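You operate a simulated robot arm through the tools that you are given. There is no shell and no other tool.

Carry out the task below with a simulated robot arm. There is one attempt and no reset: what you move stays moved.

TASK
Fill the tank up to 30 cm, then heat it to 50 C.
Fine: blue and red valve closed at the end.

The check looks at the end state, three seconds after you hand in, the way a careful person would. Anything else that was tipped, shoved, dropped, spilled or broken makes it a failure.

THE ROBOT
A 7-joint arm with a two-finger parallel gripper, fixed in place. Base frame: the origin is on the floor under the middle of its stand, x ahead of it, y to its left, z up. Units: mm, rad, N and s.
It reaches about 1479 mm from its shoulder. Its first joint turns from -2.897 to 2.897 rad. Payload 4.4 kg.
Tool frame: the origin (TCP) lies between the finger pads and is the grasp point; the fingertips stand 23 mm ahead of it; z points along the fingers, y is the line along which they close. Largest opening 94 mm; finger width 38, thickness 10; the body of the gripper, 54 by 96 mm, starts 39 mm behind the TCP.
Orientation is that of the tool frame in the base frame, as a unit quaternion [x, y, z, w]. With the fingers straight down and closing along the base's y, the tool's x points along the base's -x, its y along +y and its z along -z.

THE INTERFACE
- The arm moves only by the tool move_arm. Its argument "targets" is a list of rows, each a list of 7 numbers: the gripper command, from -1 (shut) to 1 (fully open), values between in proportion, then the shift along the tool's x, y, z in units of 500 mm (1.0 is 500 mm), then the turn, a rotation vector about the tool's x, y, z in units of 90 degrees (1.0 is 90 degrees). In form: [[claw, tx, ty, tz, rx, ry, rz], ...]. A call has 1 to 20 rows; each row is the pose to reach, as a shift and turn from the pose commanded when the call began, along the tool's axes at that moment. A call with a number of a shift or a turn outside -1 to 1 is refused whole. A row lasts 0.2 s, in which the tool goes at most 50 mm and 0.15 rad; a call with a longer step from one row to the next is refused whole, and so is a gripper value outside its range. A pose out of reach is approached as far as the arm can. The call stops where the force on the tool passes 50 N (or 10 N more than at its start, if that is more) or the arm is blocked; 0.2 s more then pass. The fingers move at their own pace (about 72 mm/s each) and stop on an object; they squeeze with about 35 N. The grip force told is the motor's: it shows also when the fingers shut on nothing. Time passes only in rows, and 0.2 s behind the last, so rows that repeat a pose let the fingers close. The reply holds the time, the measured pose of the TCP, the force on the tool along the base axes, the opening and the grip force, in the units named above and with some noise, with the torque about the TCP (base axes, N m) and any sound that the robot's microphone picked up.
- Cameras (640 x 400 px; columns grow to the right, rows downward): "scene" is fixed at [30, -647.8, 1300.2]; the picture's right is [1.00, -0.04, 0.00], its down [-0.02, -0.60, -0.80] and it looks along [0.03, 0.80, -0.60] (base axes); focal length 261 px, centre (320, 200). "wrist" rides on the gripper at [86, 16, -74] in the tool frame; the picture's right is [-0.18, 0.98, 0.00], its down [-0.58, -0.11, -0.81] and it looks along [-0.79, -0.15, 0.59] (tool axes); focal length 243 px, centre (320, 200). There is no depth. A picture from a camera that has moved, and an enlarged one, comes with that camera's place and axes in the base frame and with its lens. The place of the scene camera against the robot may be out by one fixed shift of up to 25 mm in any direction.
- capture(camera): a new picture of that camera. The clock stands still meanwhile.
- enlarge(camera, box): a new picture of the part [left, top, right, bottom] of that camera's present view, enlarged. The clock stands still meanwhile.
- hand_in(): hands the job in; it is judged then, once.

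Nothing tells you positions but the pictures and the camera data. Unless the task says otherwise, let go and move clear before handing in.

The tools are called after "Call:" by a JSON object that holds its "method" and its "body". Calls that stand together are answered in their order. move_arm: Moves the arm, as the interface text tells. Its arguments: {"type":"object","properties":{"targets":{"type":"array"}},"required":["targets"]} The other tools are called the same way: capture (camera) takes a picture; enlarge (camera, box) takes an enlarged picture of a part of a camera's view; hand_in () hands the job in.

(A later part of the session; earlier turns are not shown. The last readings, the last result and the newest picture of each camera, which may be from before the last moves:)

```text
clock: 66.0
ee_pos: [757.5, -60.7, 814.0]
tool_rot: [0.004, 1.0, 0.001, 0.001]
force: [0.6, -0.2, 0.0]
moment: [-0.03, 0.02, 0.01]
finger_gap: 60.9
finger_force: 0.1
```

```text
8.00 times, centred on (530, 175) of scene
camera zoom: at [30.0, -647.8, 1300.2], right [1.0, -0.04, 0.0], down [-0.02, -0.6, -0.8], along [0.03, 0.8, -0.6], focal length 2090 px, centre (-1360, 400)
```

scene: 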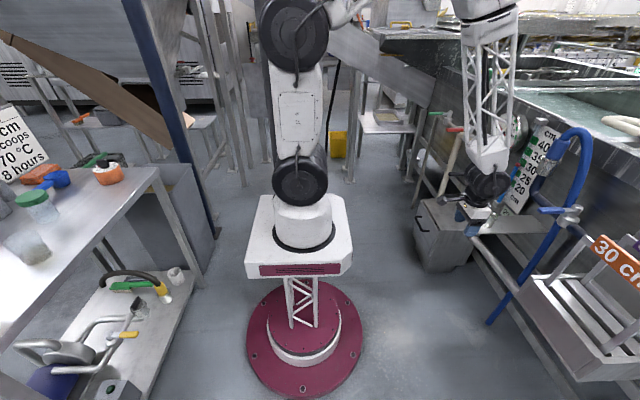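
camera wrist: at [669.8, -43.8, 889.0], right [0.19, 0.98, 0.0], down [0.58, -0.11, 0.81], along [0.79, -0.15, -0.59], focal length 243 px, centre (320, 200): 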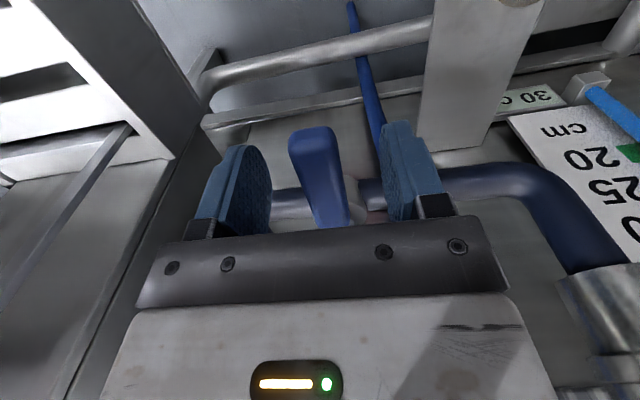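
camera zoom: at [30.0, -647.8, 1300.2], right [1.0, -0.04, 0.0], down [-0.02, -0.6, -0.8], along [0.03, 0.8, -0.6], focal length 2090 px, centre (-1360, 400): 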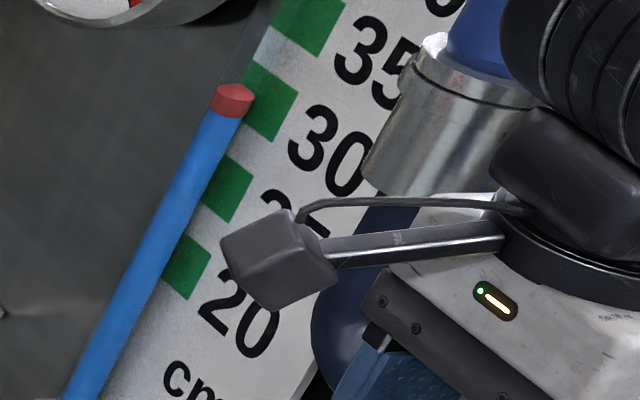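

The display reads 30, the cap's middle is on the 30 mark and the lever is back at its closed stop. Next is the red valve, which triangulates to a pivot near (833, 568) with its lever tip near (724, 578, 810); I'll back off and move over there.

Call:
{"method": "move_arm", "body": {"targets": [[0.3, 0.09, 0, 0, 0, 0, 0], [0.3, 0.18, 0, 0, 0, 0, 0], [0.3, 0.26, 0, -0.05, 0, 0, 0], [0.3, 0.315, 0.02, -0.12, 0, 0, 0], [0.3, 0.315, 0.1, -0.17, 0, 0, 0], [0.3, 0.315, 0.19, -0.2, 0, 0, 0], [0.3, 0.315, 0.28, -0.232, 0, 0, 0], [0.3, 0.315, 0.375, -0.232, 0, 0, 0], [0.3, 0.315, 0.47, -0.232, 0, 0, 0], [0.3, 0.315, 0.565, -0.232, 0, 0, 0], [0.3, 0.315, 0.66, -0.232, 0, 0, 0], [0.3, 0.315, 0.755, -0.232, 0, 0, 0], [0.3, 0.315, 0.85, -0.232, 0, 0, 0], [0.3, 0.315, 0.945, -0.232, 0, 0, 0], [0.3, 0.315, 0.945, -0.232, 0, 0, 0]]}}

Call:
{"method": "capture", "body": {"camera": "wrist"}}

Call:
{"method": "capture", "body": {"camera": "scene"}}

Call:
{"method": "enlarge", "body": {"camera": "wrist", "box": [300, 0, 640, 240]}}

```text
clock: 69.2
ee_pos: [604.1, 416.7, 928.8]
tool_rot: [0.004, 1.0, 0.001, 0.001]
force: [-0.3, 1.1, -0.6]
moment: [0.01, -0.04, 0.02]
finger_gap: 61.1
finger_force: 0.1
```

```text
taken
camera wrist: at [516.2, 432.9, 1005.6], right [0.19, 0.98, 0.0], down [0.58, -0.12, 0.81], along [0.79, -0.15, -0.59], focal length 243 px, centre (320, 200)
```

wrist: 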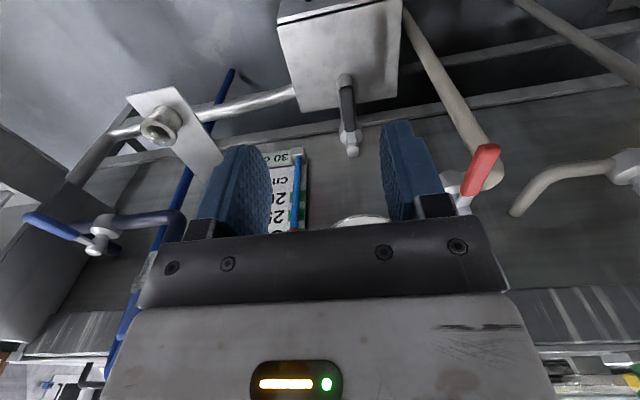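

```text
taken
```

scene: 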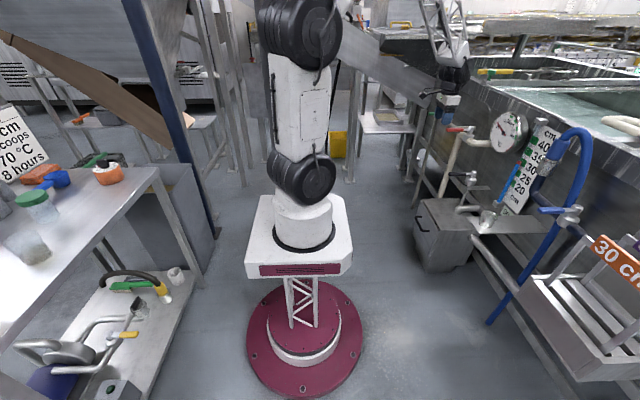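

```text
1.67 times, centred on (470, 120) of wrist
camera zoom: at [516.2, 432.9, 1005.6], right [0.19, 0.98, 0.0], down [0.58, -0.12, 0.81], along [0.79, -0.15, -0.59], focal length 404 px, centre (70, 333)
```

zoom: 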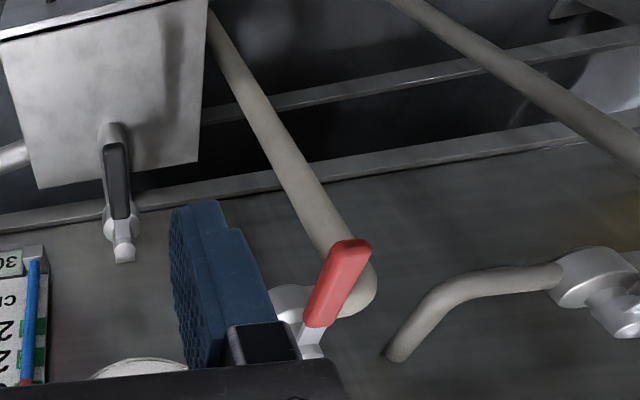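

Call:
{"method": "move_arm", "body": {"targets": [[0.3, 0, 0.09, 0, 0, 0, 0], [0.3, 0, 0.18, 0.02, 0, 0, 0], [0.3, 0, 0.27, 0.03, 0, 0, -0.005], [0.3, 0, 0.3, 0.05, 0, 0, -0.005], [0.3, 0, 0.3, 0.05, 0, 0, -0.005]]}}

Call:
{"method": "capture", "body": {"camera": "wrist"}}

Call:
{"method": "enlarge", "body": {"camera": "wrist", "box": [220, 60, 440, 240]}}

Call:
{"method": "enlarge", "body": {"camera": "scene", "box": [410, 70, 550, 190]}}

```text
clock: 70.4
ee_pos: [604.2, 564.9, 904.8]
tool_rot: [0.0, 1.0, 0.001, 0.001]
force: [0.6, -0.3, -0.8]
moment: [-0.03, 0.02, 0.02]
finger_gap: 61.2
finger_force: 0.0
```

```text
taken
camera wrist: at [517.7, 580.7, 980.0], right [0.18, 0.98, 0.0], down [0.58, -0.11, 0.81], along [0.79, -0.15, -0.59], focal length 243 px, centre (320, 200)
```

wrist: 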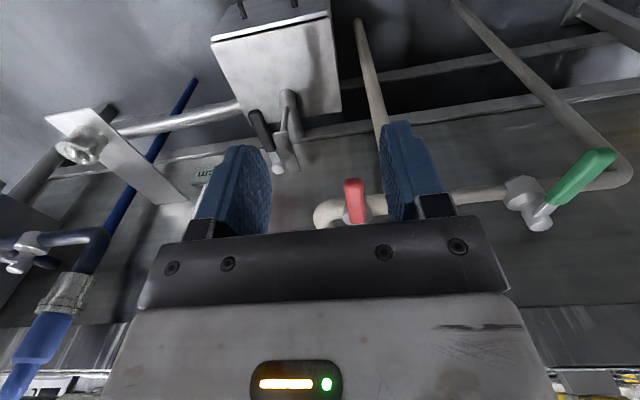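

```text
2.22 times, centred on (330, 150) of wrist
camera zoom: at [517.7, 580.7, 980.0], right [0.18, 0.98, 0.0], down [0.58, -0.11, 0.81], along [0.79, -0.15, -0.59], focal length 539 px, centre (298, 311)
```

zoom: 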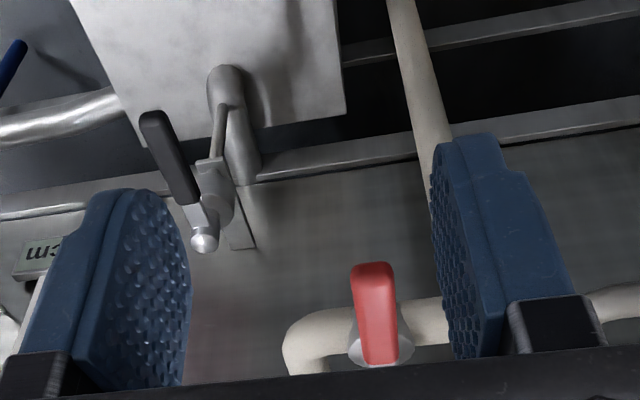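

```text
3.33 times, centred on (480, 130) of scene
camera zoom: at [30.0, -647.8, 1300.2], right [1.0, -0.04, 0.0], down [-0.02, -0.6, -0.8], along [0.03, 0.8, -0.6], focal length 871 px, centre (-213, 433)
```

zoom: 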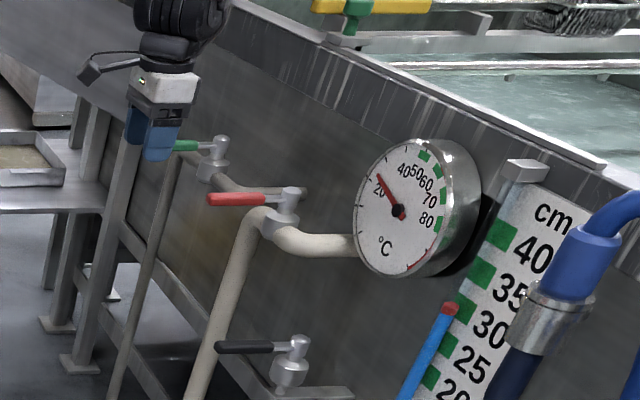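

The red lever tip is near (725, 579, 803), pointing along -x (closed); the dial reads about 23 C. I'll move over the lever.

Call:
{"method": "move_arm", "body": {"targets": [[0.3, -0.09, 0.01, 0, 0, 0, 0], [0.3, -0.18, 0.02, 0.01, 0, 0, 0], [0.3, -0.26, 0.028, 0.03, 0, 0, 0], [0.3, -0.29, 0.028, 0.06, 0, 0, 0], [0.3, -0.29, 0.028, 0.06, 0, 0, 0]]}}

Call:
{"method": "capture", "body": {"camera": "wrist"}}

Call:
{"method": "enlarge", "body": {"camera": "scene", "box": [410, 70, 550, 190]}}

```text
clock: 71.6
ee_pos: [751.1, 577.3, 876.6]
tool_rot: [0.0, 1.0, 0.001, 0.002]
force: [-0.1, 0.4, -0.7]
moment: [-0.01, 0.0, 0.01]
finger_gap: 61.3
finger_force: 0.1
```

```text
taken
camera wrist: at [662.8, 592.9, 950.9], right [0.18, 0.98, 0.0], down [0.58, -0.11, 0.81], along [0.79, -0.15, -0.59], focal length 243 px, centre (320, 200)
```

wrist: 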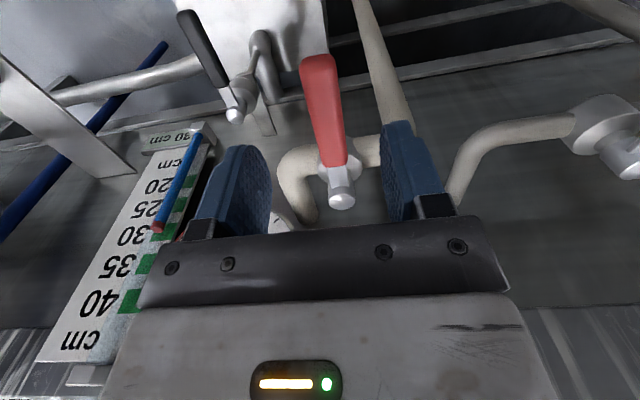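

```text
3.33 times, centred on (480, 130) of scene
camera zoom: at [30.0, -647.8, 1300.2], right [1.0, -0.04, 0.0], down [-0.02, -0.6, -0.8], along [0.03, 0.8, -0.6], focal length 871 px, centre (-213, 433)
```

zoom: 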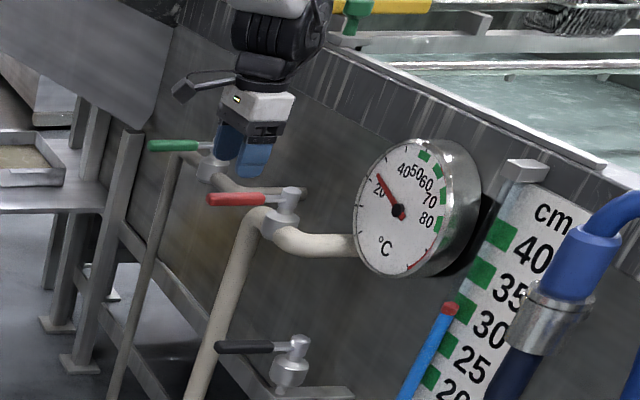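

Aligned over the red lever. I'll lower around it.

Call:
{"method": "move_arm", "body": {"targets": [[0.3, 0, 0.003, 0.05, 0, 0, 0], [0.2, 0, 0.003, 0.09, 0, 0, 0], [0.0, 0, 0.003, 0.12, 0, 0, 0], [0.0, 0, 0.003, 0.137, 0, 0, 0], [-0.1, 0, 0.003, 0.137, 0, 0, 0], [-0.1, 0, 0.003, 0.137, 0, 0, 0]]}}

Call:
{"method": "capture", "body": {"camera": "wrist"}}

Call:
{"method": "enlarge", "body": {"camera": "scene", "box": [410, 70, 550, 190]}}

```text
clock: 73.0
ee_pos: [749.3, 579.1, 807.0]
tool_rot: [0.0, 1.0, 0.0, 0.002]
force: [0.6, 0.9, 0.0]
moment: [0.0, -0.01, 0.01]
finger_gap: 42.3
finger_force: 0.0
```

```text
taken
camera wrist: at [661.7, 595.3, 882.4], right [0.18, 0.98, 0.0], down [0.58, -0.11, 0.81], along [0.79, -0.15, -0.59], focal length 243 px, centre (320, 200)
```

wrist: 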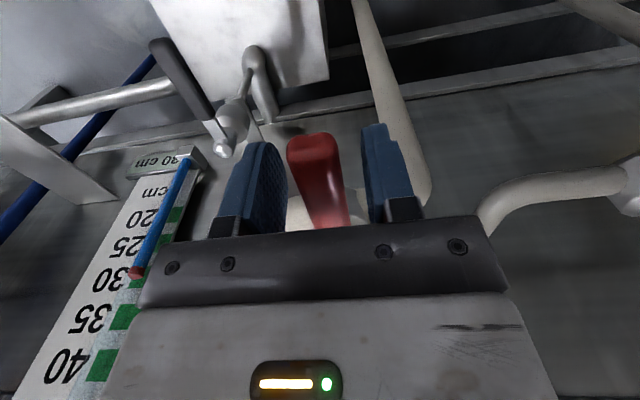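

```text
3.33 times, centred on (480, 130) of scene
camera zoom: at [30.0, -647.8, 1300.2], right [1.0, -0.04, 0.0], down [-0.02, -0.6, -0.8], along [0.03, 0.8, -0.6], focal length 871 px, centre (-213, 433)
```

zoom: 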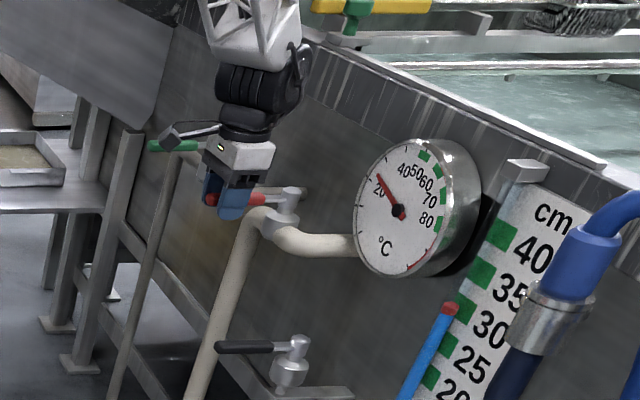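

The fingers straddle the red lever and the dial is visible from the scene camera. I'll test the opening direction with a small step toward -y.

Call:
{"method": "move_arm", "body": {"targets": [[-0.3, 0, 0, 0, 0, 0, 0], [-0.3, -0.0003, -0.0088, 0, 0, 0, -0.033], [-0.3, -0.0006, -0.0146, 0, 0, 0, -0.056], [-0.3, -0.0012, -0.0205, 0, 0, 0, -0.078], [-0.3, -0.002, -0.0263, 0, 0, 0, -0.1]]}}

Call:
{"method": "capture", "body": {"camera": "wrist"}}

```text
clock: 74.2
ee_pos: [752.9, 568.2, 808.4]
tool_rot: [-0.079, 0.997, 0.001, 0.001]
force: [17.4, 40.8, -8.6]
moment: [-0.05, -0.34, -1.25]
finger_gap: 49.5
finger_force: 18.6
```

```text
taken
camera wrist: at [663.2, 569.5, 882.8], right [0.03, 1.0, 0.0], down [0.59, -0.02, 0.81], along [0.81, -0.02, -0.59], focal length 243 px, centre (320, 200)
```

wrist: 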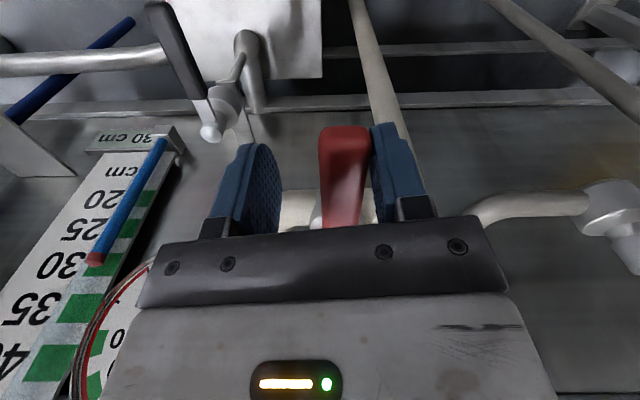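

The red lever is against its stop that way (41 N), so it opens toward +y. I'll reverse and swing gently that way.

Call:
{"method": "move_arm", "body": {"targets": [[-0.3, -0.0016, 0.0234, 0, 0, 0, 0.089], [-0.3, -0.0065, 0.0463, 0, 0, 0, 0.178], [-0.3, -0.0145, 0.0683, 0, 0, 0, 0.267], [-0.3, -0.0255, 0.089, 0, 0, 0, 0.356], [-0.3, -0.0255, 0.089, 0, 0, 0, 0.356]]}}

Call:
{"method": "capture", "body": {"camera": "wrist"}}

Call:
{"method": "enlarge", "body": {"camera": "scene", "box": [410, 70, 550, 190]}}

```text
clock: 75.4
ee_pos: [756.2, 611.5, 807.8]
tool_rot: [0.201, 0.98, 0.0, 0.0]
force: [-0.2, 0.2, 0.9]
moment: [0.0, -0.03, 0.03]
finger_gap: 33.1
finger_force: 0.3
```

```text
taken
camera wrist: at [682.3, 660.3, 883.2], right [0.56, 0.83, 0.0], down [0.49, -0.33, 0.81], along [0.67, -0.45, -0.59], focal length 243 px, centre (320, 200)
```

wrist: 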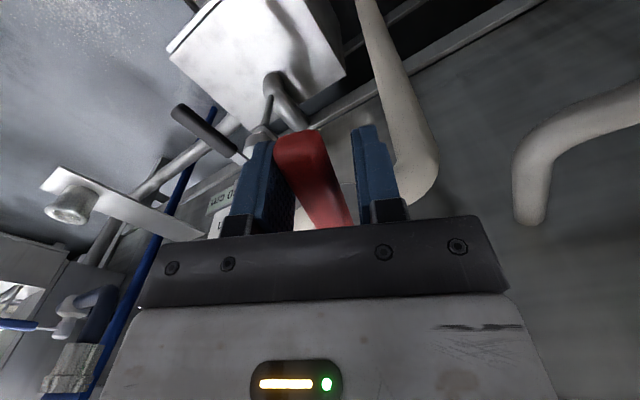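

```text
3.33 times, centred on (480, 130) of scene
camera zoom: at [30.0, -647.8, 1300.2], right [1.0, -0.04, 0.0], down [-0.02, -0.6, -0.8], along [0.03, 0.8, -0.6], focal length 871 px, centre (-213, 433)
```

zoom: 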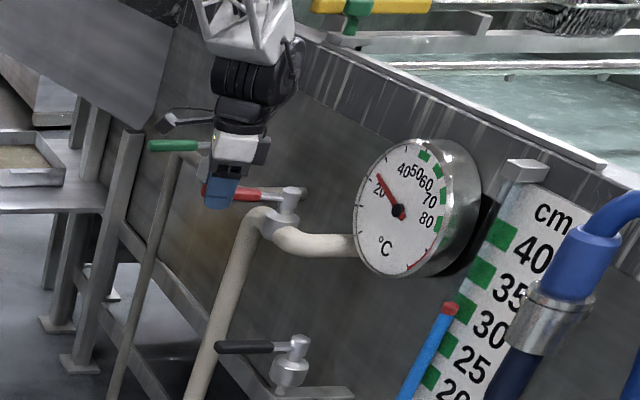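

The red lever follows toward +y. I'll open it further to about 65°.

Call:
{"method": "move_arm", "body": {"targets": [[-0.3, -0.0016, 0.0234, 0, 0, 0, 0.089], [-0.3, -0.0065, 0.0463, 0, 0, 0, 0.178], [-0.3, -0.0145, 0.0683, 0, 0, 0, 0.267], [-0.3, -0.0255, 0.089, 0, 0, 0, 0.356], [-0.3, -0.0393, 0.108, 0, 0, 0, 0.444], [-0.3, -0.0393, 0.108, 0, 0, 0, 0.444]]}}

Call:
{"method": "capture", "body": {"camera": "wrist"}}

Call:
{"method": "enlarge", "body": {"camera": "scene", "box": [410, 70, 550, 190]}}

Call:
{"method": "enlarge", "body": {"camera": "scene", "box": [480, 100, 540, 150]}}

```text
clock: 76.8
ee_pos: [796.7, 654.6, 809.2]
tool_rot: [0.523, 0.852, 0.001, 0.001]
force: [0.0, -0.5, -1.6]
moment: [0.0, -0.03, -0.02]
finger_gap: 33.0
finger_force: 0.4
```

```text
taken
camera wrist: at [771.0, 737.9, 883.5], right [0.96, 0.28, 0.0], down [0.16, -0.57, 0.81], along [0.23, -0.77, -0.59], focal length 243 px, centre (320, 200)
```

wrist: 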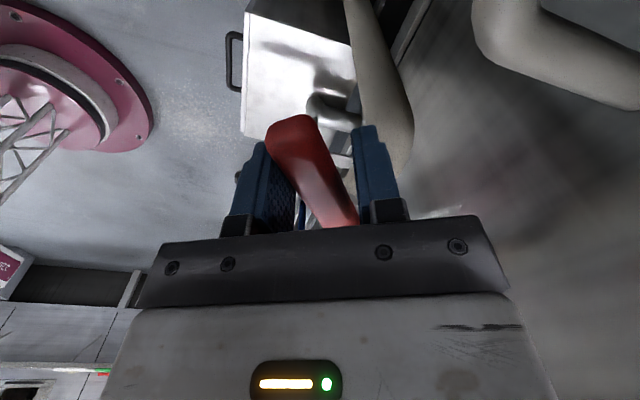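

```text
3.33 times, centred on (480, 130) of scene
camera zoom: at [30.0, -647.8, 1300.2], right [1.0, -0.04, 0.0], down [-0.02, -0.6, -0.8], along [0.03, 0.8, -0.6], focal length 871 px, centre (-213, 433)
```

zoom: 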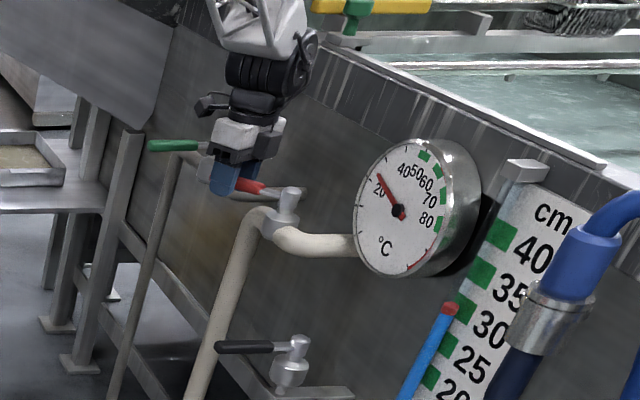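

```text
8.00 times, centred on (510, 125) of scene
camera zoom: at [30.0, -647.8, 1300.2], right [1.0, -0.04, 0.0], down [-0.02, -0.6, -0.8], along [0.03, 0.8, -0.6], focal length 2090 px, centre (-1200, 800)
```

zoom: 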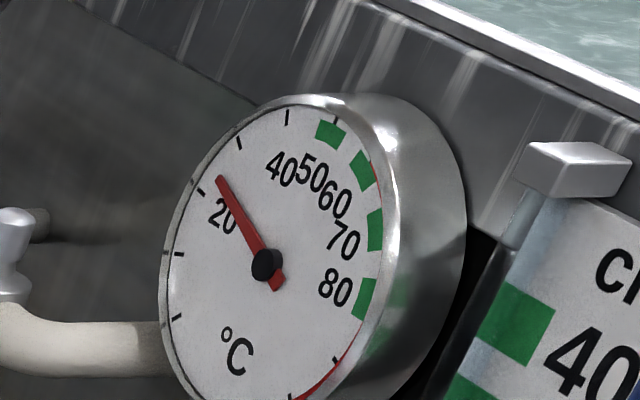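

Lever at about 55–60°. I'll hold and see whether the needle starts to rise.

Call:
{"method": "move_arm", "body": {"targets": [[-0.3, -0.0016, 0.0234, 0, 0, 0, 0.089], [-0.3, -0.0016, 0.0234, 0, 0, 0, 0.089], [-0.3, -0.0016, 0.0234, 0, 0, 0, 0.089], [-0.3, -0.0016, 0.0234, 0, 0, 0, 0.089], [-0.3, -0.0016, 0.0234, 0, 0, 0, 0.089], [-0.3, -0.0016, 0.0234, 0, 0, 0, 0.089], [-0.3, -0.0016, 0.0234, 0, 0, 0, 0.089], [-0.3, -0.0016, 0.0234, 0, 0, 0, 0.089], [-0.3, -0.0016, 0.0234, 0, 0, 0, 0.089], [-0.3, -0.0016, 0.0234, 0, 0, 0, 0.089]]}}

Call:
{"method": "enlarge", "body": {"camera": "scene", "box": [410, 70, 550, 190]}}

Call:
{"method": "enlarge", "body": {"camera": "scene", "box": [480, 100, 540, 150]}}

Call:
{"method": "enlarge", "body": {"camera": "scene", "box": [490, 150, 550, 220]}}

```text
clock: 79.0
ee_pos: [807.2, 658.7, 808.6]
tool_rot: [0.582, 0.813, 0.0, 0.0]
force: [-0.1, -0.5, 0.7]
moment: [0.02, -0.03, 0.02]
finger_gap: 32.8
finger_force: 0.1
```

```text
3.33 times, centred on (480, 130) of scene
camera zoom: at [30.0, -647.8, 1300.2], right [1.0, -0.04, 0.0], down [-0.02, -0.6, -0.8], along [0.03, 0.8, -0.6], focal length 871 px, centre (-213, 433)
```

zoom: 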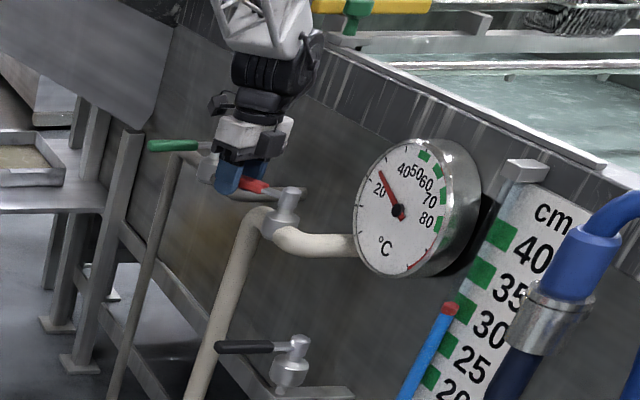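

```text
8.00 times, centred on (510, 125) of scene
camera zoom: at [30.0, -647.8, 1300.2], right [1.0, -0.04, 0.0], down [-0.02, -0.6, -0.8], along [0.03, 0.8, -0.6], focal length 2090 px, centre (-1200, 800)
```

zoom: 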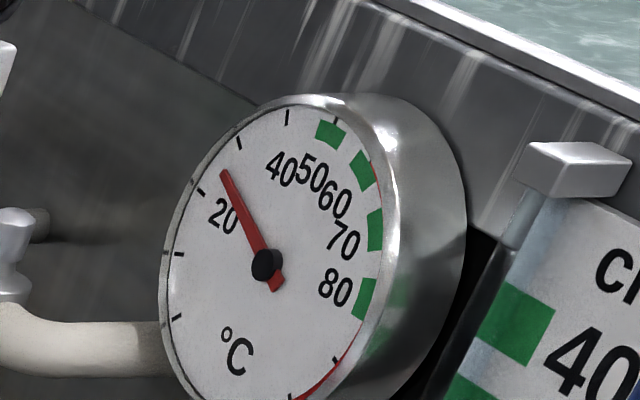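

```text
5.71 times, centred on (520, 185) of scene
camera zoom: at [30.0, -647.8, 1300.2], right [1.0, -0.04, 0.0], down [-0.02, -0.6, -0.8], along [0.03, 0.8, -0.6], focal length 1493 px, centre (-823, 286)
```

zoom: 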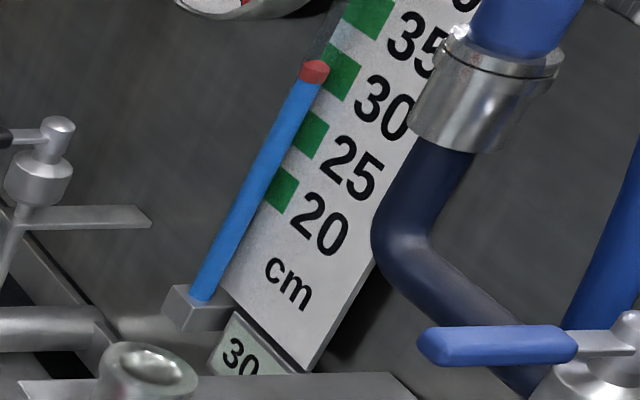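

The needle is rising, now about 25.5 C at roughly 0.6 C/s, and the level still shows 30. I'll hold the valve open and keep checking.

Call:
{"method": "move_arm", "body": {"targets": [[-0.3, 0, 0, 0, 0, 0, 0], [-0.3, 0, 0, 0, 0, 0, 0], [-0.3, 0, 0, 0, 0, 0, 0], [-0.3, 0, 0, 0, 0, 0, 0], [-0.3, 0, 0, 0, 0, 0, 0], [-0.3, 0, 0, 0, 0, 0, 0], [-0.3, 0, 0, 0, 0, 0, 0], [-0.3, 0, 0, 0, 0, 0, 0], [-0.3, 0, 0, 0, 0, 0, 0], [-0.3, 0, 0, 0, 0, 0, 0], [-0.3, 0, 0, 0, 0, 0, 0], [-0.3, 0, 0, 0, 0, 0, 0], [-0.3, 0, 0, 0, 0, 0, 0], [-0.3, 0, 0, 0, 0, 0, 0], [-0.3, 0, 0, 0, 0, 0, 0], [-0.3, 0, 0, 0, 0, 0, 0], [-0.3, 0, 0, 0, 0, 0, 0], [-0.3, 0, 0, 0, 0, 0, 0], [-0.3, 0, 0, 0, 0, 0, 0], [-0.3, 0, 0, 0, 0, 0, 0]]}}

Call:
{"method": "enlarge", "body": {"camera": "scene", "box": [480, 100, 540, 150]}}

Call:
{"method": "enlarge", "body": {"camera": "scene", "box": [490, 150, 550, 220]}}

```text
clock: 83.2
ee_pos: [808.5, 659.8, 808.0]
tool_rot: [0.58, 0.814, 0.0, 0.001]
force: [-0.5, -0.1, -0.3]
moment: [-0.01, -0.02, 0.0]
finger_gap: 32.9
finger_force: 0.1
```

```text
8.00 times, centred on (510, 125) of scene
camera zoom: at [30.0, -647.8, 1300.2], right [1.0, -0.04, 0.0], down [-0.02, -0.6, -0.8], along [0.03, 0.8, -0.6], focal length 2090 px, centre (-1200, 800)
```

zoom: 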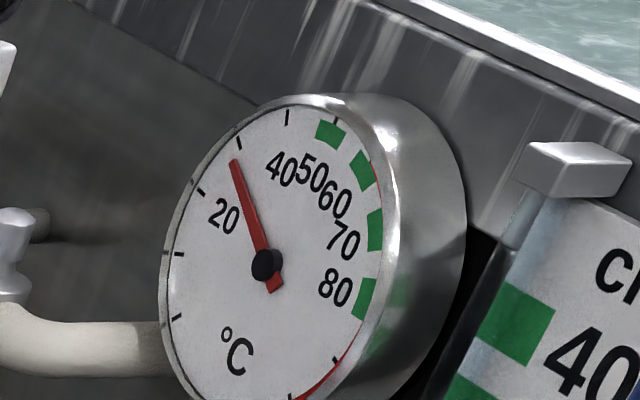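

```text
5.71 times, centred on (520, 185) of scene
camera zoom: at [30.0, -647.8, 1300.2], right [1.0, -0.04, 0.0], down [-0.02, -0.6, -0.8], along [0.03, 0.8, -0.6], focal length 1493 px, centre (-823, 286)
```

zoom: 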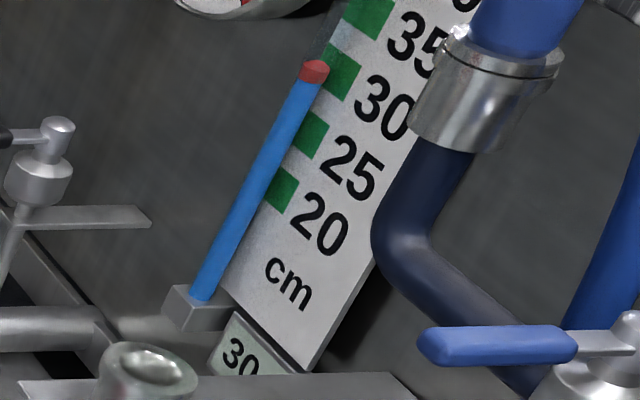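

About 28 C, rising about 0.6 C/s, level unchanged. Continuing.

Call:
{"method": "move_arm", "body": {"targets": [[-0.3, 0, 0, 0, 0, 0, 0], [-0.3, 0, 0, 0, 0, 0, 0], [-0.3, 0, 0, 0, 0, 0, 0], [-0.3, 0, 0, 0, 0, 0, 0], [-0.3, 0, 0, 0, 0, 0, 0], [-0.3, 0, 0, 0, 0, 0, 0], [-0.3, 0, 0, 0, 0, 0, 0], [-0.3, 0, 0, 0, 0, 0, 0], [-0.3, 0, 0, 0, 0, 0, 0], [-0.3, 0, 0, 0, 0, 0, 0], [-0.3, 0, 0, 0, 0, 0, 0], [-0.3, 0, 0, 0, 0, 0, 0], [-0.3, 0, 0, 0, 0, 0, 0], [-0.3, 0, 0, 0, 0, 0, 0], [-0.3, 0, 0, 0, 0, 0, 0], [-0.3, 0, 0, 0, 0, 0, 0], [-0.3, 0, 0, 0, 0, 0, 0], [-0.3, 0, 0, 0, 0, 0, 0], [-0.3, 0, 0, 0, 0, 0, 0], [-0.3, 0, 0, 0, 0, 0, 0]]}}

Call:
{"method": "enlarge", "body": {"camera": "scene", "box": [480, 100, 540, 150]}}

```text
clock: 87.4
ee_pos: [809.0, 659.3, 807.4]
tool_rot: [0.581, 0.814, 0.0, 0.001]
force: [-0.4, 0.0, -0.9]
moment: [-0.02, 0.0, -0.02]
finger_gap: 32.9
finger_force: 0.0
```

```text
8.00 times, centred on (510, 125) of scene
camera zoom: at [30.0, -647.8, 1300.2], right [1.0, -0.04, 0.0], down [-0.02, -0.6, -0.8], along [0.03, 0.8, -0.6], focal length 2090 px, centre (-1200, 800)
```

zoom: 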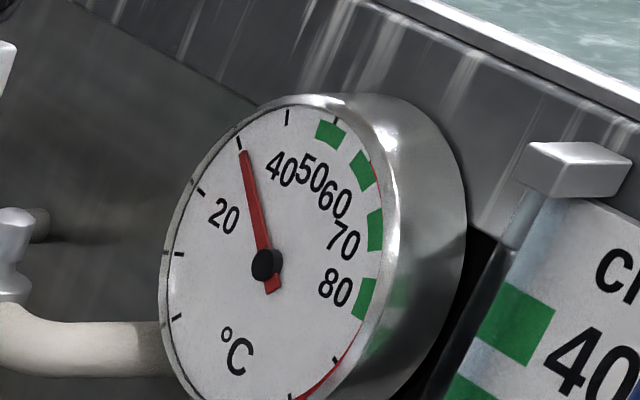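

Call:
{"method": "move_arm", "body": {"targets": [[-0.3, 0, 0, 0, 0, 0, 0], [-0.3, 0, 0, 0, 0, 0, 0], [-0.3, 0, 0, 0, 0, 0, 0], [-0.3, 0, 0, 0, 0, 0, 0], [-0.3, 0, 0, 0, 0, 0, 0], [-0.3, 0, 0, 0, 0, 0, 0], [-0.3, 0, 0, 0, 0, 0, 0], [-0.3, 0, 0, 0, 0, 0, 0], [-0.3, 0, 0, 0, 0, 0, 0], [-0.3, 0, 0, 0, 0, 0, 0], [-0.3, 0, 0, 0, 0, 0, 0], [-0.3, 0, 0, 0, 0, 0, 0], [-0.3, 0, 0, 0, 0, 0, 0], [-0.3, 0, 0, 0, 0, 0, 0], [-0.3, 0, 0, 0, 0, 0, 0], [-0.3, 0, 0, 0, 0, 0, 0], [-0.3, 0, 0, 0, 0, 0, 0], [-0.3, 0, 0, 0, 0, 0, 0], [-0.3, 0, 0, 0, 0, 0, 0], [-0.3, 0, 0, 0, 0, 0, 0]]}}

Call:
{"method": "enlarge", "body": {"camera": "scene", "box": [480, 100, 540, 150]}}

Call:
{"method": "enlarge", "body": {"camera": "scene", "box": [490, 150, 550, 220]}}

```text
clock: 91.6
ee_pos: [807.0, 660.3, 808.1]
tool_rot: [0.58, 0.814, 0.001, 0.001]
force: [-0.6, 0.7, -0.3]
moment: [0.01, 0.01, -0.01]
finger_gap: 32.9
finger_force: 0.1
```

```text
8.00 times, centred on (510, 125) of scene
camera zoom: at [30.0, -647.8, 1300.2], right [1.0, -0.04, 0.0], down [-0.02, -0.6, -0.8], along [0.03, 0.8, -0.6], focal length 2090 px, centre (-1200, 800)
```

zoom: 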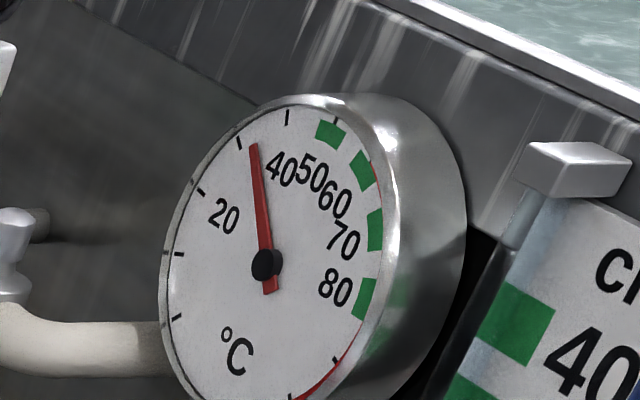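

```text
5.71 times, centred on (520, 185) of scene
camera zoom: at [30.0, -647.8, 1300.2], right [1.0, -0.04, 0.0], down [-0.02, -0.6, -0.8], along [0.03, 0.8, -0.6], focal length 1493 px, centre (-823, 286)
```

zoom: 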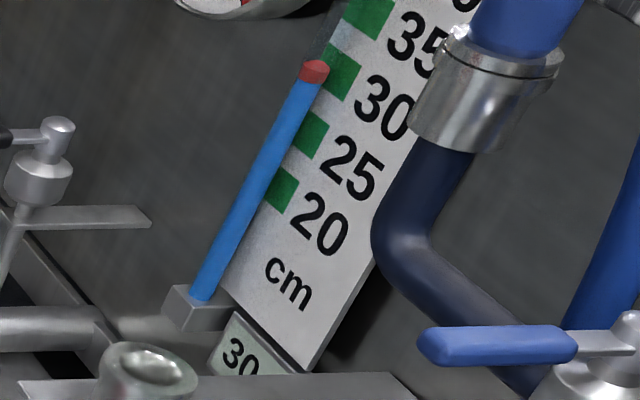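

About 33 C. Continuing to heat.

Call:
{"method": "move_arm", "body": {"targets": [[-0.3, 0, 0, 0, 0, 0, 0], [-0.3, 0, 0, 0, 0, 0, 0], [-0.3, 0, 0, 0, 0, 0, 0], [-0.3, 0, 0, 0, 0, 0, 0], [-0.3, 0, 0, 0, 0, 0, 0], [-0.3, 0, 0, 0, 0, 0, 0], [-0.3, 0, 0, 0, 0, 0, 0], [-0.3, 0, 0, 0, 0, 0, 0], [-0.3, 0, 0, 0, 0, 0, 0], [-0.3, 0, 0, 0, 0, 0, 0], [-0.3, 0, 0, 0, 0, 0, 0], [-0.3, 0, 0, 0, 0, 0, 0], [-0.3, 0, 0, 0, 0, 0, 0], [-0.3, 0, 0, 0, 0, 0, 0], [-0.3, 0, 0, 0, 0, 0, 0], [-0.3, 0, 0, 0, 0, 0, 0], [-0.3, 0, 0, 0, 0, 0, 0], [-0.3, 0, 0, 0, 0, 0, 0], [-0.3, 0, 0, 0, 0, 0, 0], [-0.3, 0, 0, 0, 0, 0, 0]]}}

Call:
{"method": "enlarge", "body": {"camera": "scene", "box": [480, 100, 540, 150]}}

```text
clock: 95.8
ee_pos: [807.2, 658.9, 807.9]
tool_rot: [0.581, 0.814, 0.001, 0.001]
force: [-0.1, 0.0, 0.2]
moment: [-0.01, 0.0, -0.02]
finger_gap: 32.7
finger_force: 0.1
```

```text
8.00 times, centred on (510, 125) of scene
camera zoom: at [30.0, -647.8, 1300.2], right [1.0, -0.04, 0.0], down [-0.02, -0.6, -0.8], along [0.03, 0.8, -0.6], focal length 2090 px, centre (-1200, 800)
```

zoom: 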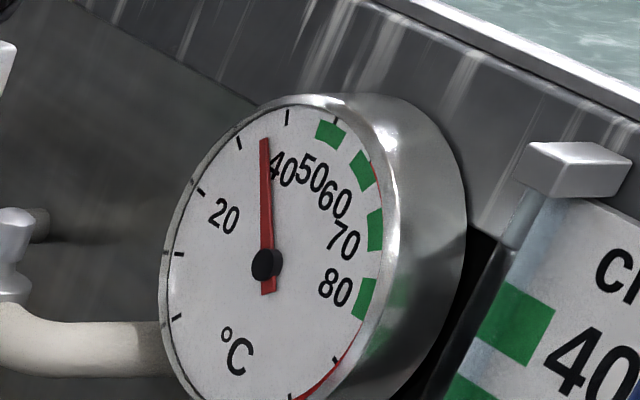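

Call:
{"method": "move_arm", "body": {"targets": [[-0.3, 0, 0, 0, 0, 0, 0], [-0.3, 0, 0, 0, 0, 0, 0], [-0.3, 0, 0, 0, 0, 0, 0], [-0.3, 0, 0, 0, 0, 0, 0], [-0.3, 0, 0, 0, 0, 0, 0], [-0.3, 0, 0, 0, 0, 0, 0], [-0.3, 0, 0, 0, 0, 0, 0], [-0.3, 0, 0, 0, 0, 0, 0], [-0.3, 0, 0, 0, 0, 0, 0], [-0.3, 0, 0, 0, 0, 0, 0], [-0.3, 0, 0, 0, 0, 0, 0], [-0.3, 0, 0, 0, 0, 0, 0], [-0.3, 0, 0, 0, 0, 0, 0], [-0.3, 0, 0, 0, 0, 0, 0], [-0.3, 0, 0, 0, 0, 0, 0], [-0.3, 0, 0, 0, 0, 0, 0], [-0.3, 0, 0, 0, 0, 0, 0], [-0.3, 0, 0, 0, 0, 0, 0], [-0.3, 0, 0, 0, 0, 0, 0], [-0.3, 0, 0, 0, 0, 0, 0]]}}

Call:
{"method": "enlarge", "body": {"camera": "scene", "box": [480, 100, 540, 150]}}

Call:
{"method": "capture", "body": {"camera": "scene"}}

```text
clock: 100.0
ee_pos: [807.9, 658.5, 807.9]
tool_rot: [0.581, 0.814, 0.0, 0.0]
force: [0.1, 0.8, -0.9]
moment: [0.03, 0.01, 0.01]
finger_gap: 33.1
finger_force: 0.0
```

```text
8.00 times, centred on (510, 125) of scene
camera zoom: at [30.0, -647.8, 1300.2], right [1.0, -0.04, 0.0], down [-0.02, -0.6, -0.8], along [0.03, 0.8, -0.6], focal length 2090 px, centre (-1200, 800)
```

zoom: 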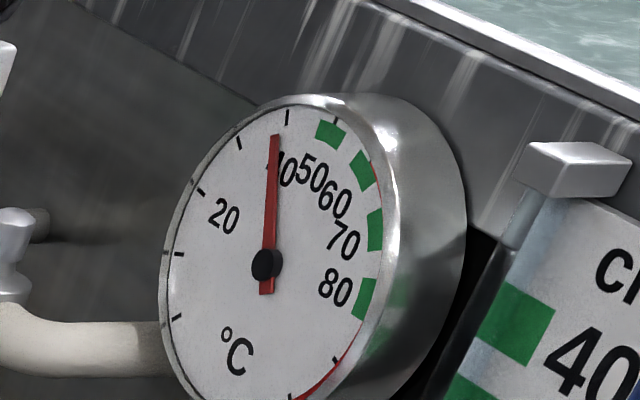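

```text
taken
```

scene: 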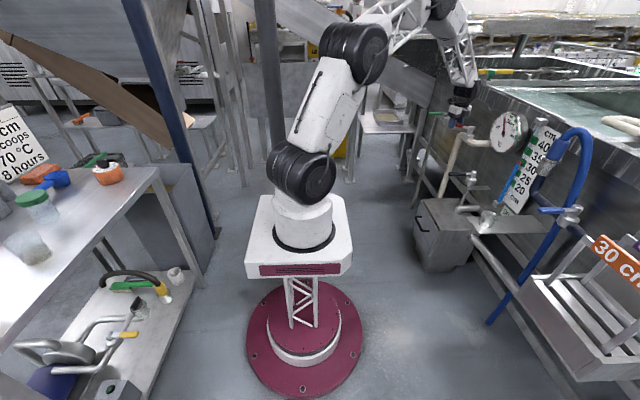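

About 38 C. Continuing.

Call:
{"method": "move_arm", "body": {"targets": [[-0.3, 0, 0, 0, 0, 0, 0], [-0.3, 0, 0, 0, 0, 0, 0], [-0.3, 0, 0, 0, 0, 0, 0], [-0.3, 0, 0, 0, 0, 0, 0], [-0.3, 0, 0, 0, 0, 0, 0], [-0.3, 0, 0, 0, 0, 0, 0], [-0.3, 0, 0, 0, 0, 0, 0], [-0.3, 0, 0, 0, 0, 0, 0], [-0.3, 0, 0, 0, 0, 0, 0], [-0.3, 0, 0, 0, 0, 0, 0], [-0.3, 0, 0, 0, 0, 0, 0], [-0.3, 0, 0, 0, 0, 0, 0], [-0.3, 0, 0, 0, 0, 0, 0], [-0.3, 0, 0, 0, 0, 0, 0], [-0.3, 0, 0, 0, 0, 0, 0], [-0.3, 0, 0, 0, 0, 0, 0], [-0.3, 0, 0, 0, 0, 0, 0], [-0.3, 0, 0, 0, 0, 0, 0], [-0.3, 0, 0, 0, 0, 0, 0], [-0.3, 0, 0, 0, 0, 0, 0]]}}

Call:
{"method": "enlarge", "body": {"camera": "scene", "box": [480, 100, 540, 150]}}

```text
clock: 104.2
ee_pos: [807.5, 658.8, 808.0]
tool_rot: [0.581, 0.814, 0.002, 0.0]
force: [0.4, 0.0, -0.5]
moment: [-0.03, 0.0, 0.0]
finger_gap: 32.8
finger_force: 0.1
```

```text
8.00 times, centred on (510, 125) of scene
camera zoom: at [30.0, -647.8, 1300.2], right [1.0, -0.04, 0.0], down [-0.02, -0.6, -0.8], along [0.03, 0.8, -0.6], focal length 2090 px, centre (-1200, 800)
```

zoom: 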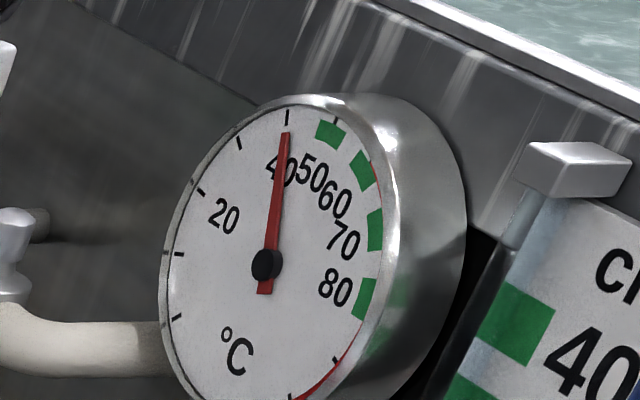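

Call:
{"method": "move_arm", "body": {"targets": [[-0.3, 0, 0, 0, 0, 0, 0], [-0.3, 0, 0, 0, 0, 0, 0], [-0.3, 0, 0, 0, 0, 0, 0], [-0.3, 0, 0, 0, 0, 0, 0], [-0.3, 0, 0, 0, 0, 0, 0], [-0.3, 0, 0, 0, 0, 0, 0], [-0.3, 0, 0, 0, 0, 0, 0], [-0.3, 0, 0, 0, 0, 0, 0], [-0.3, 0, 0, 0, 0, 0, 0], [-0.3, 0, 0, 0, 0, 0, 0], [-0.3, 0, 0, 0, 0, 0, 0], [-0.3, 0, 0, 0, 0, 0, 0], [-0.3, 0, 0, 0, 0, 0, 0], [-0.3, 0, 0, 0, 0, 0, 0], [-0.3, 0, 0, 0, 0, 0, 0], [-0.3, 0, 0, 0, 0, 0, 0], [-0.3, 0, 0, 0, 0, 0, 0], [-0.3, 0, 0, 0, 0, 0, 0], [-0.3, 0, 0, 0, 0, 0, 0], [-0.3, 0, 0, 0, 0, 0, 0]]}}

Call:
{"method": "enlarge", "body": {"camera": "scene", "box": [480, 100, 540, 150]}}

Call:
{"method": "enlarge", "body": {"camera": "scene", "box": [490, 150, 550, 220]}}

```text
clock: 108.4
ee_pos: [807.5, 659.5, 807.4]
tool_rot: [0.581, 0.814, 0.001, 0.0]
force: [0.1, -0.2, 0.1]
moment: [0.01, -0.01, 0.01]
finger_gap: 33.2
finger_force: 0.1
```

```text
8.00 times, centred on (510, 125) of scene
camera zoom: at [30.0, -647.8, 1300.2], right [1.0, -0.04, 0.0], down [-0.02, -0.6, -0.8], along [0.03, 0.8, -0.6], focal length 2090 px, centre (-1200, 800)
```

zoom: 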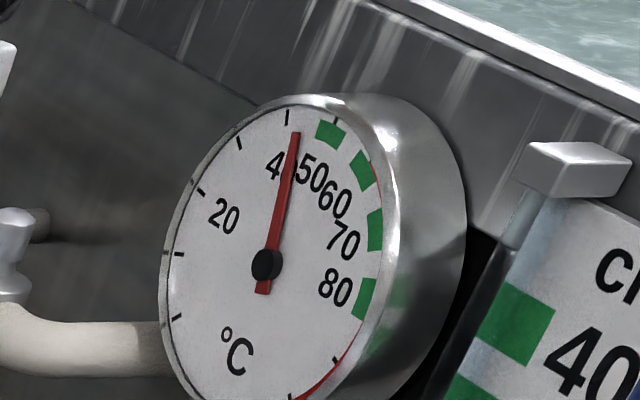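

```text
5.71 times, centred on (520, 185) of scene
camera zoom: at [30.0, -647.8, 1300.2], right [1.0, -0.04, 0.0], down [-0.02, -0.6, -0.8], along [0.03, 0.8, -0.6], focal length 1493 px, centre (-823, 286)
```

zoom: 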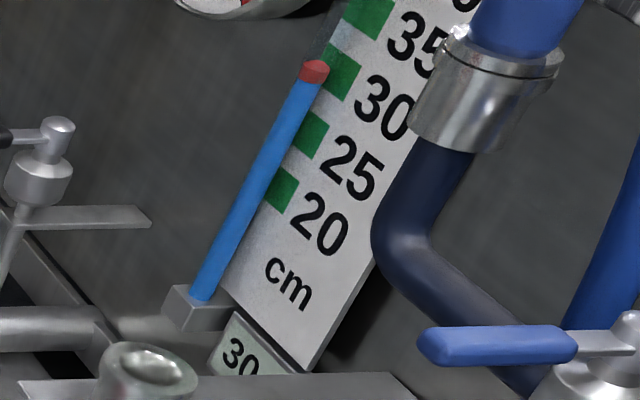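

About 42.6 C. I'll heat to about 47–48 C, then close and read the dial from the front.

Call:
{"method": "move_arm", "body": {"targets": [[-0.3, 0, 0, 0, 0, 0, 0], [-0.3, 0, 0, 0, 0, 0, 0], [-0.3, 0, 0, 0, 0, 0, 0], [-0.3, 0, 0, 0, 0, 0, 0], [-0.3, 0, 0, 0, 0, 0, 0], [-0.3, 0, 0, 0, 0, 0, 0], [-0.3, 0, 0, 0, 0, 0, 0], [-0.3, 0, 0, 0, 0, 0, 0], [-0.3, 0, 0, 0, 0, 0, 0], [-0.3, 0, 0, 0, 0, 0, 0], [-0.3, 0, 0, 0, 0, 0, 0], [-0.3, 0, 0, 0, 0, 0, 0], [-0.3, 0, 0, 0, 0, 0, 0], [-0.3, 0, 0, 0, 0, 0, 0], [-0.3, 0, 0, 0, 0, 0, 0], [-0.3, 0, 0, 0, 0, 0, 0], [-0.3, 0, 0, 0, 0, 0, 0], [-0.3, 0, 0, 0, 0, 0, 0], [-0.3, 0, 0, 0, 0, 0, 0], [-0.3, 0, 0, 0, 0, 0, 0]]}}

Call:
{"method": "enlarge", "body": {"camera": "scene", "box": [480, 100, 540, 150]}}

```text
clock: 112.6
ee_pos: [808.1, 658.7, 807.1]
tool_rot: [0.581, 0.814, 0.001, 0.001]
force: [-0.5, -0.3, -0.3]
moment: [-0.05, 0.02, 0.04]
finger_gap: 32.6
finger_force: 0.0
```

```text
8.00 times, centred on (510, 125) of scene
camera zoom: at [30.0, -647.8, 1300.2], right [1.0, -0.04, 0.0], down [-0.02, -0.6, -0.8], along [0.03, 0.8, -0.6], focal length 2090 px, centre (-1200, 800)
```

zoom: 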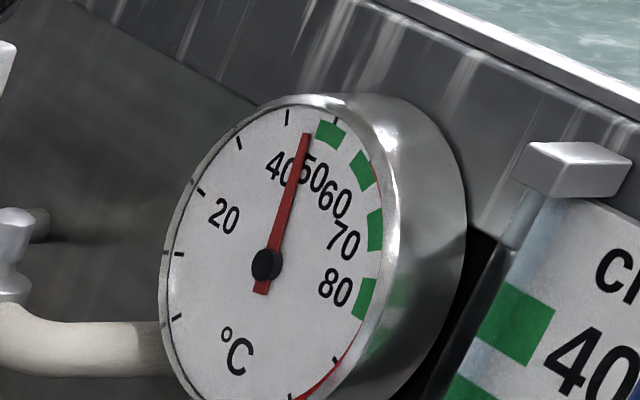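

Call:
{"method": "move_arm", "body": {"targets": [[-0.3, 0, 0, 0, 0, 0, 0], [-0.3, 0, 0, 0, 0, 0, 0], [-0.3, 0, 0, 0, 0, 0, 0], [-0.3, 0, 0, 0, 0, 0, 0], [-0.3, 0, 0, 0, 0, 0, 0], [-0.3, 0, 0, 0, 0, 0, 0], [-0.3, 0, 0, 0, 0, 0, 0], [-0.3, 0, 0, 0, 0, 0, 0], [-0.3, 0, 0, 0, 0, 0, 0], [-0.3, 0, 0, 0, 0, 0, 0], [-0.3, 0, 0, 0, 0, 0, 0], [-0.3, 0, 0, 0, 0, 0, 0], [-0.3, 0, 0, 0, 0, 0, 0], [-0.3, 0, 0, 0, 0, 0, 0]]}}

Call:
{"method": "enlarge", "body": {"camera": "scene", "box": [480, 100, 540, 150]}}

```text
clock: 115.6
ee_pos: [807.5, 658.7, 807.5]
tool_rot: [0.58, 0.814, 0.001, 0.001]
force: [-0.3, 0.3, 0.0]
moment: [-0.03, -0.01, 0.01]
finger_gap: 32.8
finger_force: 0.2
```

```text
8.00 times, centred on (510, 125) of scene
camera zoom: at [30.0, -647.8, 1300.2], right [1.0, -0.04, 0.0], down [-0.02, -0.6, -0.8], along [0.03, 0.8, -0.6], focal length 2090 px, centre (-1200, 800)
```

zoom: 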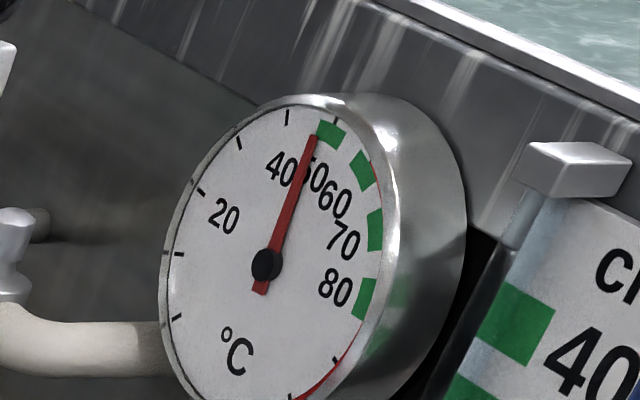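

About 46.7 C. I'll close the red valve now by reversing the swing and check for lag.

Call:
{"method": "move_arm", "body": {"targets": [[-0.3, -0.0016, -0.0234, 0, 0, 0, -0.089], [-0.3, -0.0065, -0.0463, 0, 0, 0, -0.178], [-0.3, -0.0145, -0.0683, 0, 0, 0, -0.267], [-0.3, -0.0255, -0.089, 0, 0, 0, -0.356], [-0.3, -0.0393, -0.108, 0, 0, 0, -0.444], [-0.3, -0.0556, -0.1248, 0, 0, 0, -0.533], [-0.3, -0.0741, -0.1393, 0, 0, 0, -0.622], [-0.3, -0.0944, -0.151, 0, 0, 0, -0.711], [-0.3, -0.1133, -0.1588, 0, 0, 0, -0.789], [-0.3, -0.1245, -0.1623, 0, 0, 0, -0.833], [-0.3, -0.1302, -0.1637, 0, 0, 0, -0.856]]}}

Call:
{"method": "capture", "body": {"camera": "wrist"}}

Call:
{"method": "enlarge", "body": {"camera": "scene", "box": [480, 100, 540, 150]}}

```text
clock: 118.0
ee_pos: [750.5, 571.2, 809.0]
tool_rot: [-0.054, 0.999, 0.001, 0.0]
force: [5.7, 20.4, -7.7]
moment: [-0.02, -0.28, -0.52]
finger_gap: 41.6
finger_force: 10.1
```

```text
taken
camera wrist: at [661.6, 577.4, 882.8], right [0.08, 1.0, 0.0], down [0.59, -0.05, 0.81], along [0.81, -0.06, -0.59], focal length 243 px, centre (320, 200)
```

wrist: 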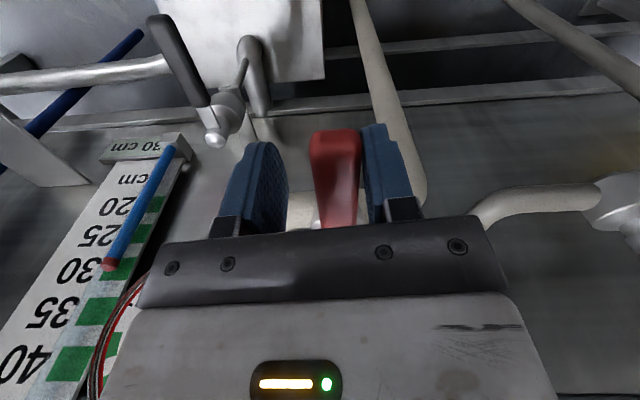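

```text
8.00 times, centred on (510, 125) of scene
camera zoom: at [30.0, -647.8, 1300.2], right [1.0, -0.04, 0.0], down [-0.02, -0.6, -0.8], along [0.03, 0.8, -0.6], focal length 2090 px, centre (-1200, 800)
```

zoom: 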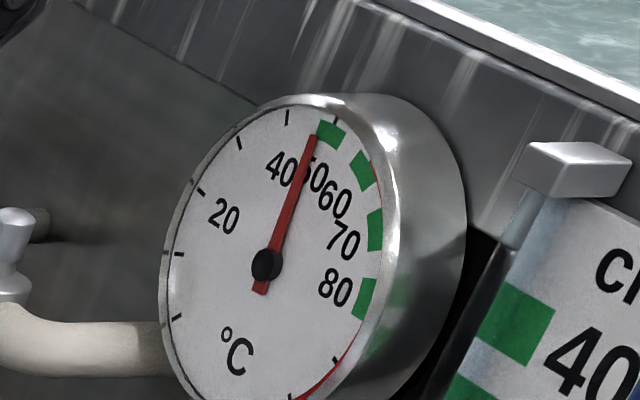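

The red valve is back at its stop with the needle near 47–48 C. I'll release, back off, and read the dial more squarely with the wrist camera.

Call:
{"method": "move_arm", "body": {"targets": [[-0.1, -0.001, 0.0176, 0, 0, 0, 0.067], [0.3, -0.001, 0.0176, 0, 0, 0, 0.067], [0.3, 0.08, 0.025, 0, 0, 0, 0.067], [0.3, 0.17, 0.034, 0, 0, 0, 0.067], [0.3, 0.26, 0.04, -0.03, 0, 0, 0.067], [0.3, 0.3, 0.02, -0.1, 0, 0, 0.067], [0.3, 0.3, -0.05, -0.16, 0, 0, 0.067], [0.3, 0.3, -0.14, -0.18, 0, 0, 0.067], [0.3, 0.3, -0.23, -0.18, 0, 0, 0.067], [0.3, 0.3, -0.32, -0.18, 0, 0, 0.067], [0.3, 0.3, -0.41, -0.18, 0, 0, 0.067], [0.3, 0.3, -0.5, -0.18, 0, 0, 0.067], [0.3, 0.3, -0.59, -0.18, 0, 0, 0.067], [0.3, 0.3, -0.68, -0.18, 0, 0, 0.067], [0.3, 0.3, -0.77, -0.18, 0, 0, 0.067], [0.3, 0.3, -0.86, -0.18, 0, 0, 0.067], [0.3, 0.3, -0.86, -0.18, 0, 0, 0.067]]}}

Call:
{"method": "capture", "body": {"camera": "wrist"}}

Call:
{"method": "capture", "body": {"camera": "scene"}}

Call:
{"method": "enlarge", "body": {"camera": "scene", "box": [480, 100, 540, 150]}}

```text
clock: 121.6
ee_pos: [647.3, 124.6, 896.1]
tool_rot: [-0.001, 1.0, 0.002, 0.002]
force: [0.8, -0.4, -0.6]
moment: [0.01, -0.01, 0.03]
finger_gap: 60.9
finger_force: 0.1
```

```text
taken
camera wrist: at [559.2, 139.9, 971.4], right [0.18, 0.98, 0.0], down [0.58, -0.11, 0.81], along [0.79, -0.15, -0.59], focal length 243 px, centre (320, 200)
```

wrist: 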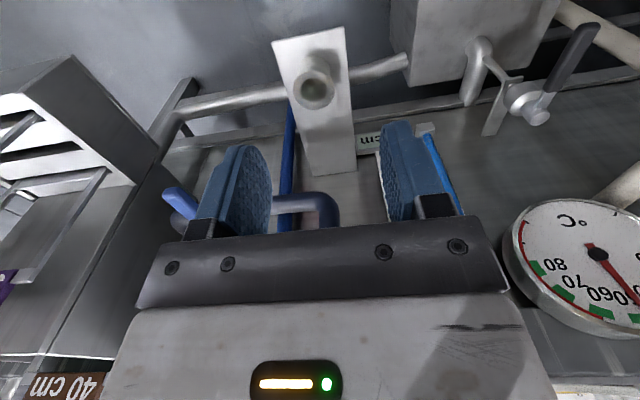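

```text
taken
```

scene: 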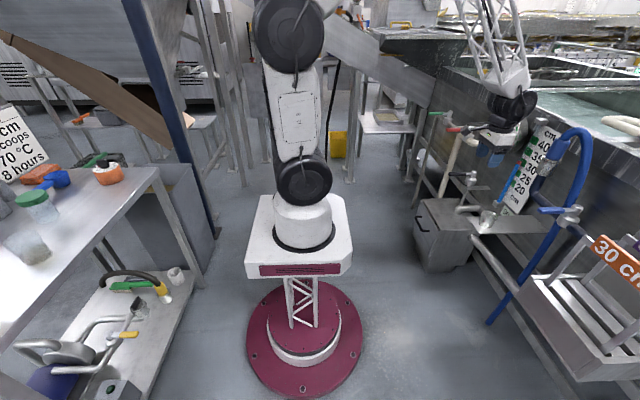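

```text
8.00 times, centred on (510, 125) of scene
camera zoom: at [30.0, -647.8, 1300.2], right [1.0, -0.04, 0.0], down [-0.02, -0.6, -0.8], along [0.03, 0.8, -0.6], focal length 2090 px, centre (-1200, 800)
```

zoom: 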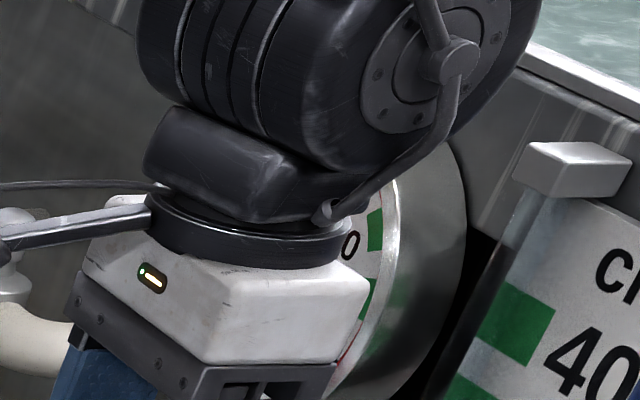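

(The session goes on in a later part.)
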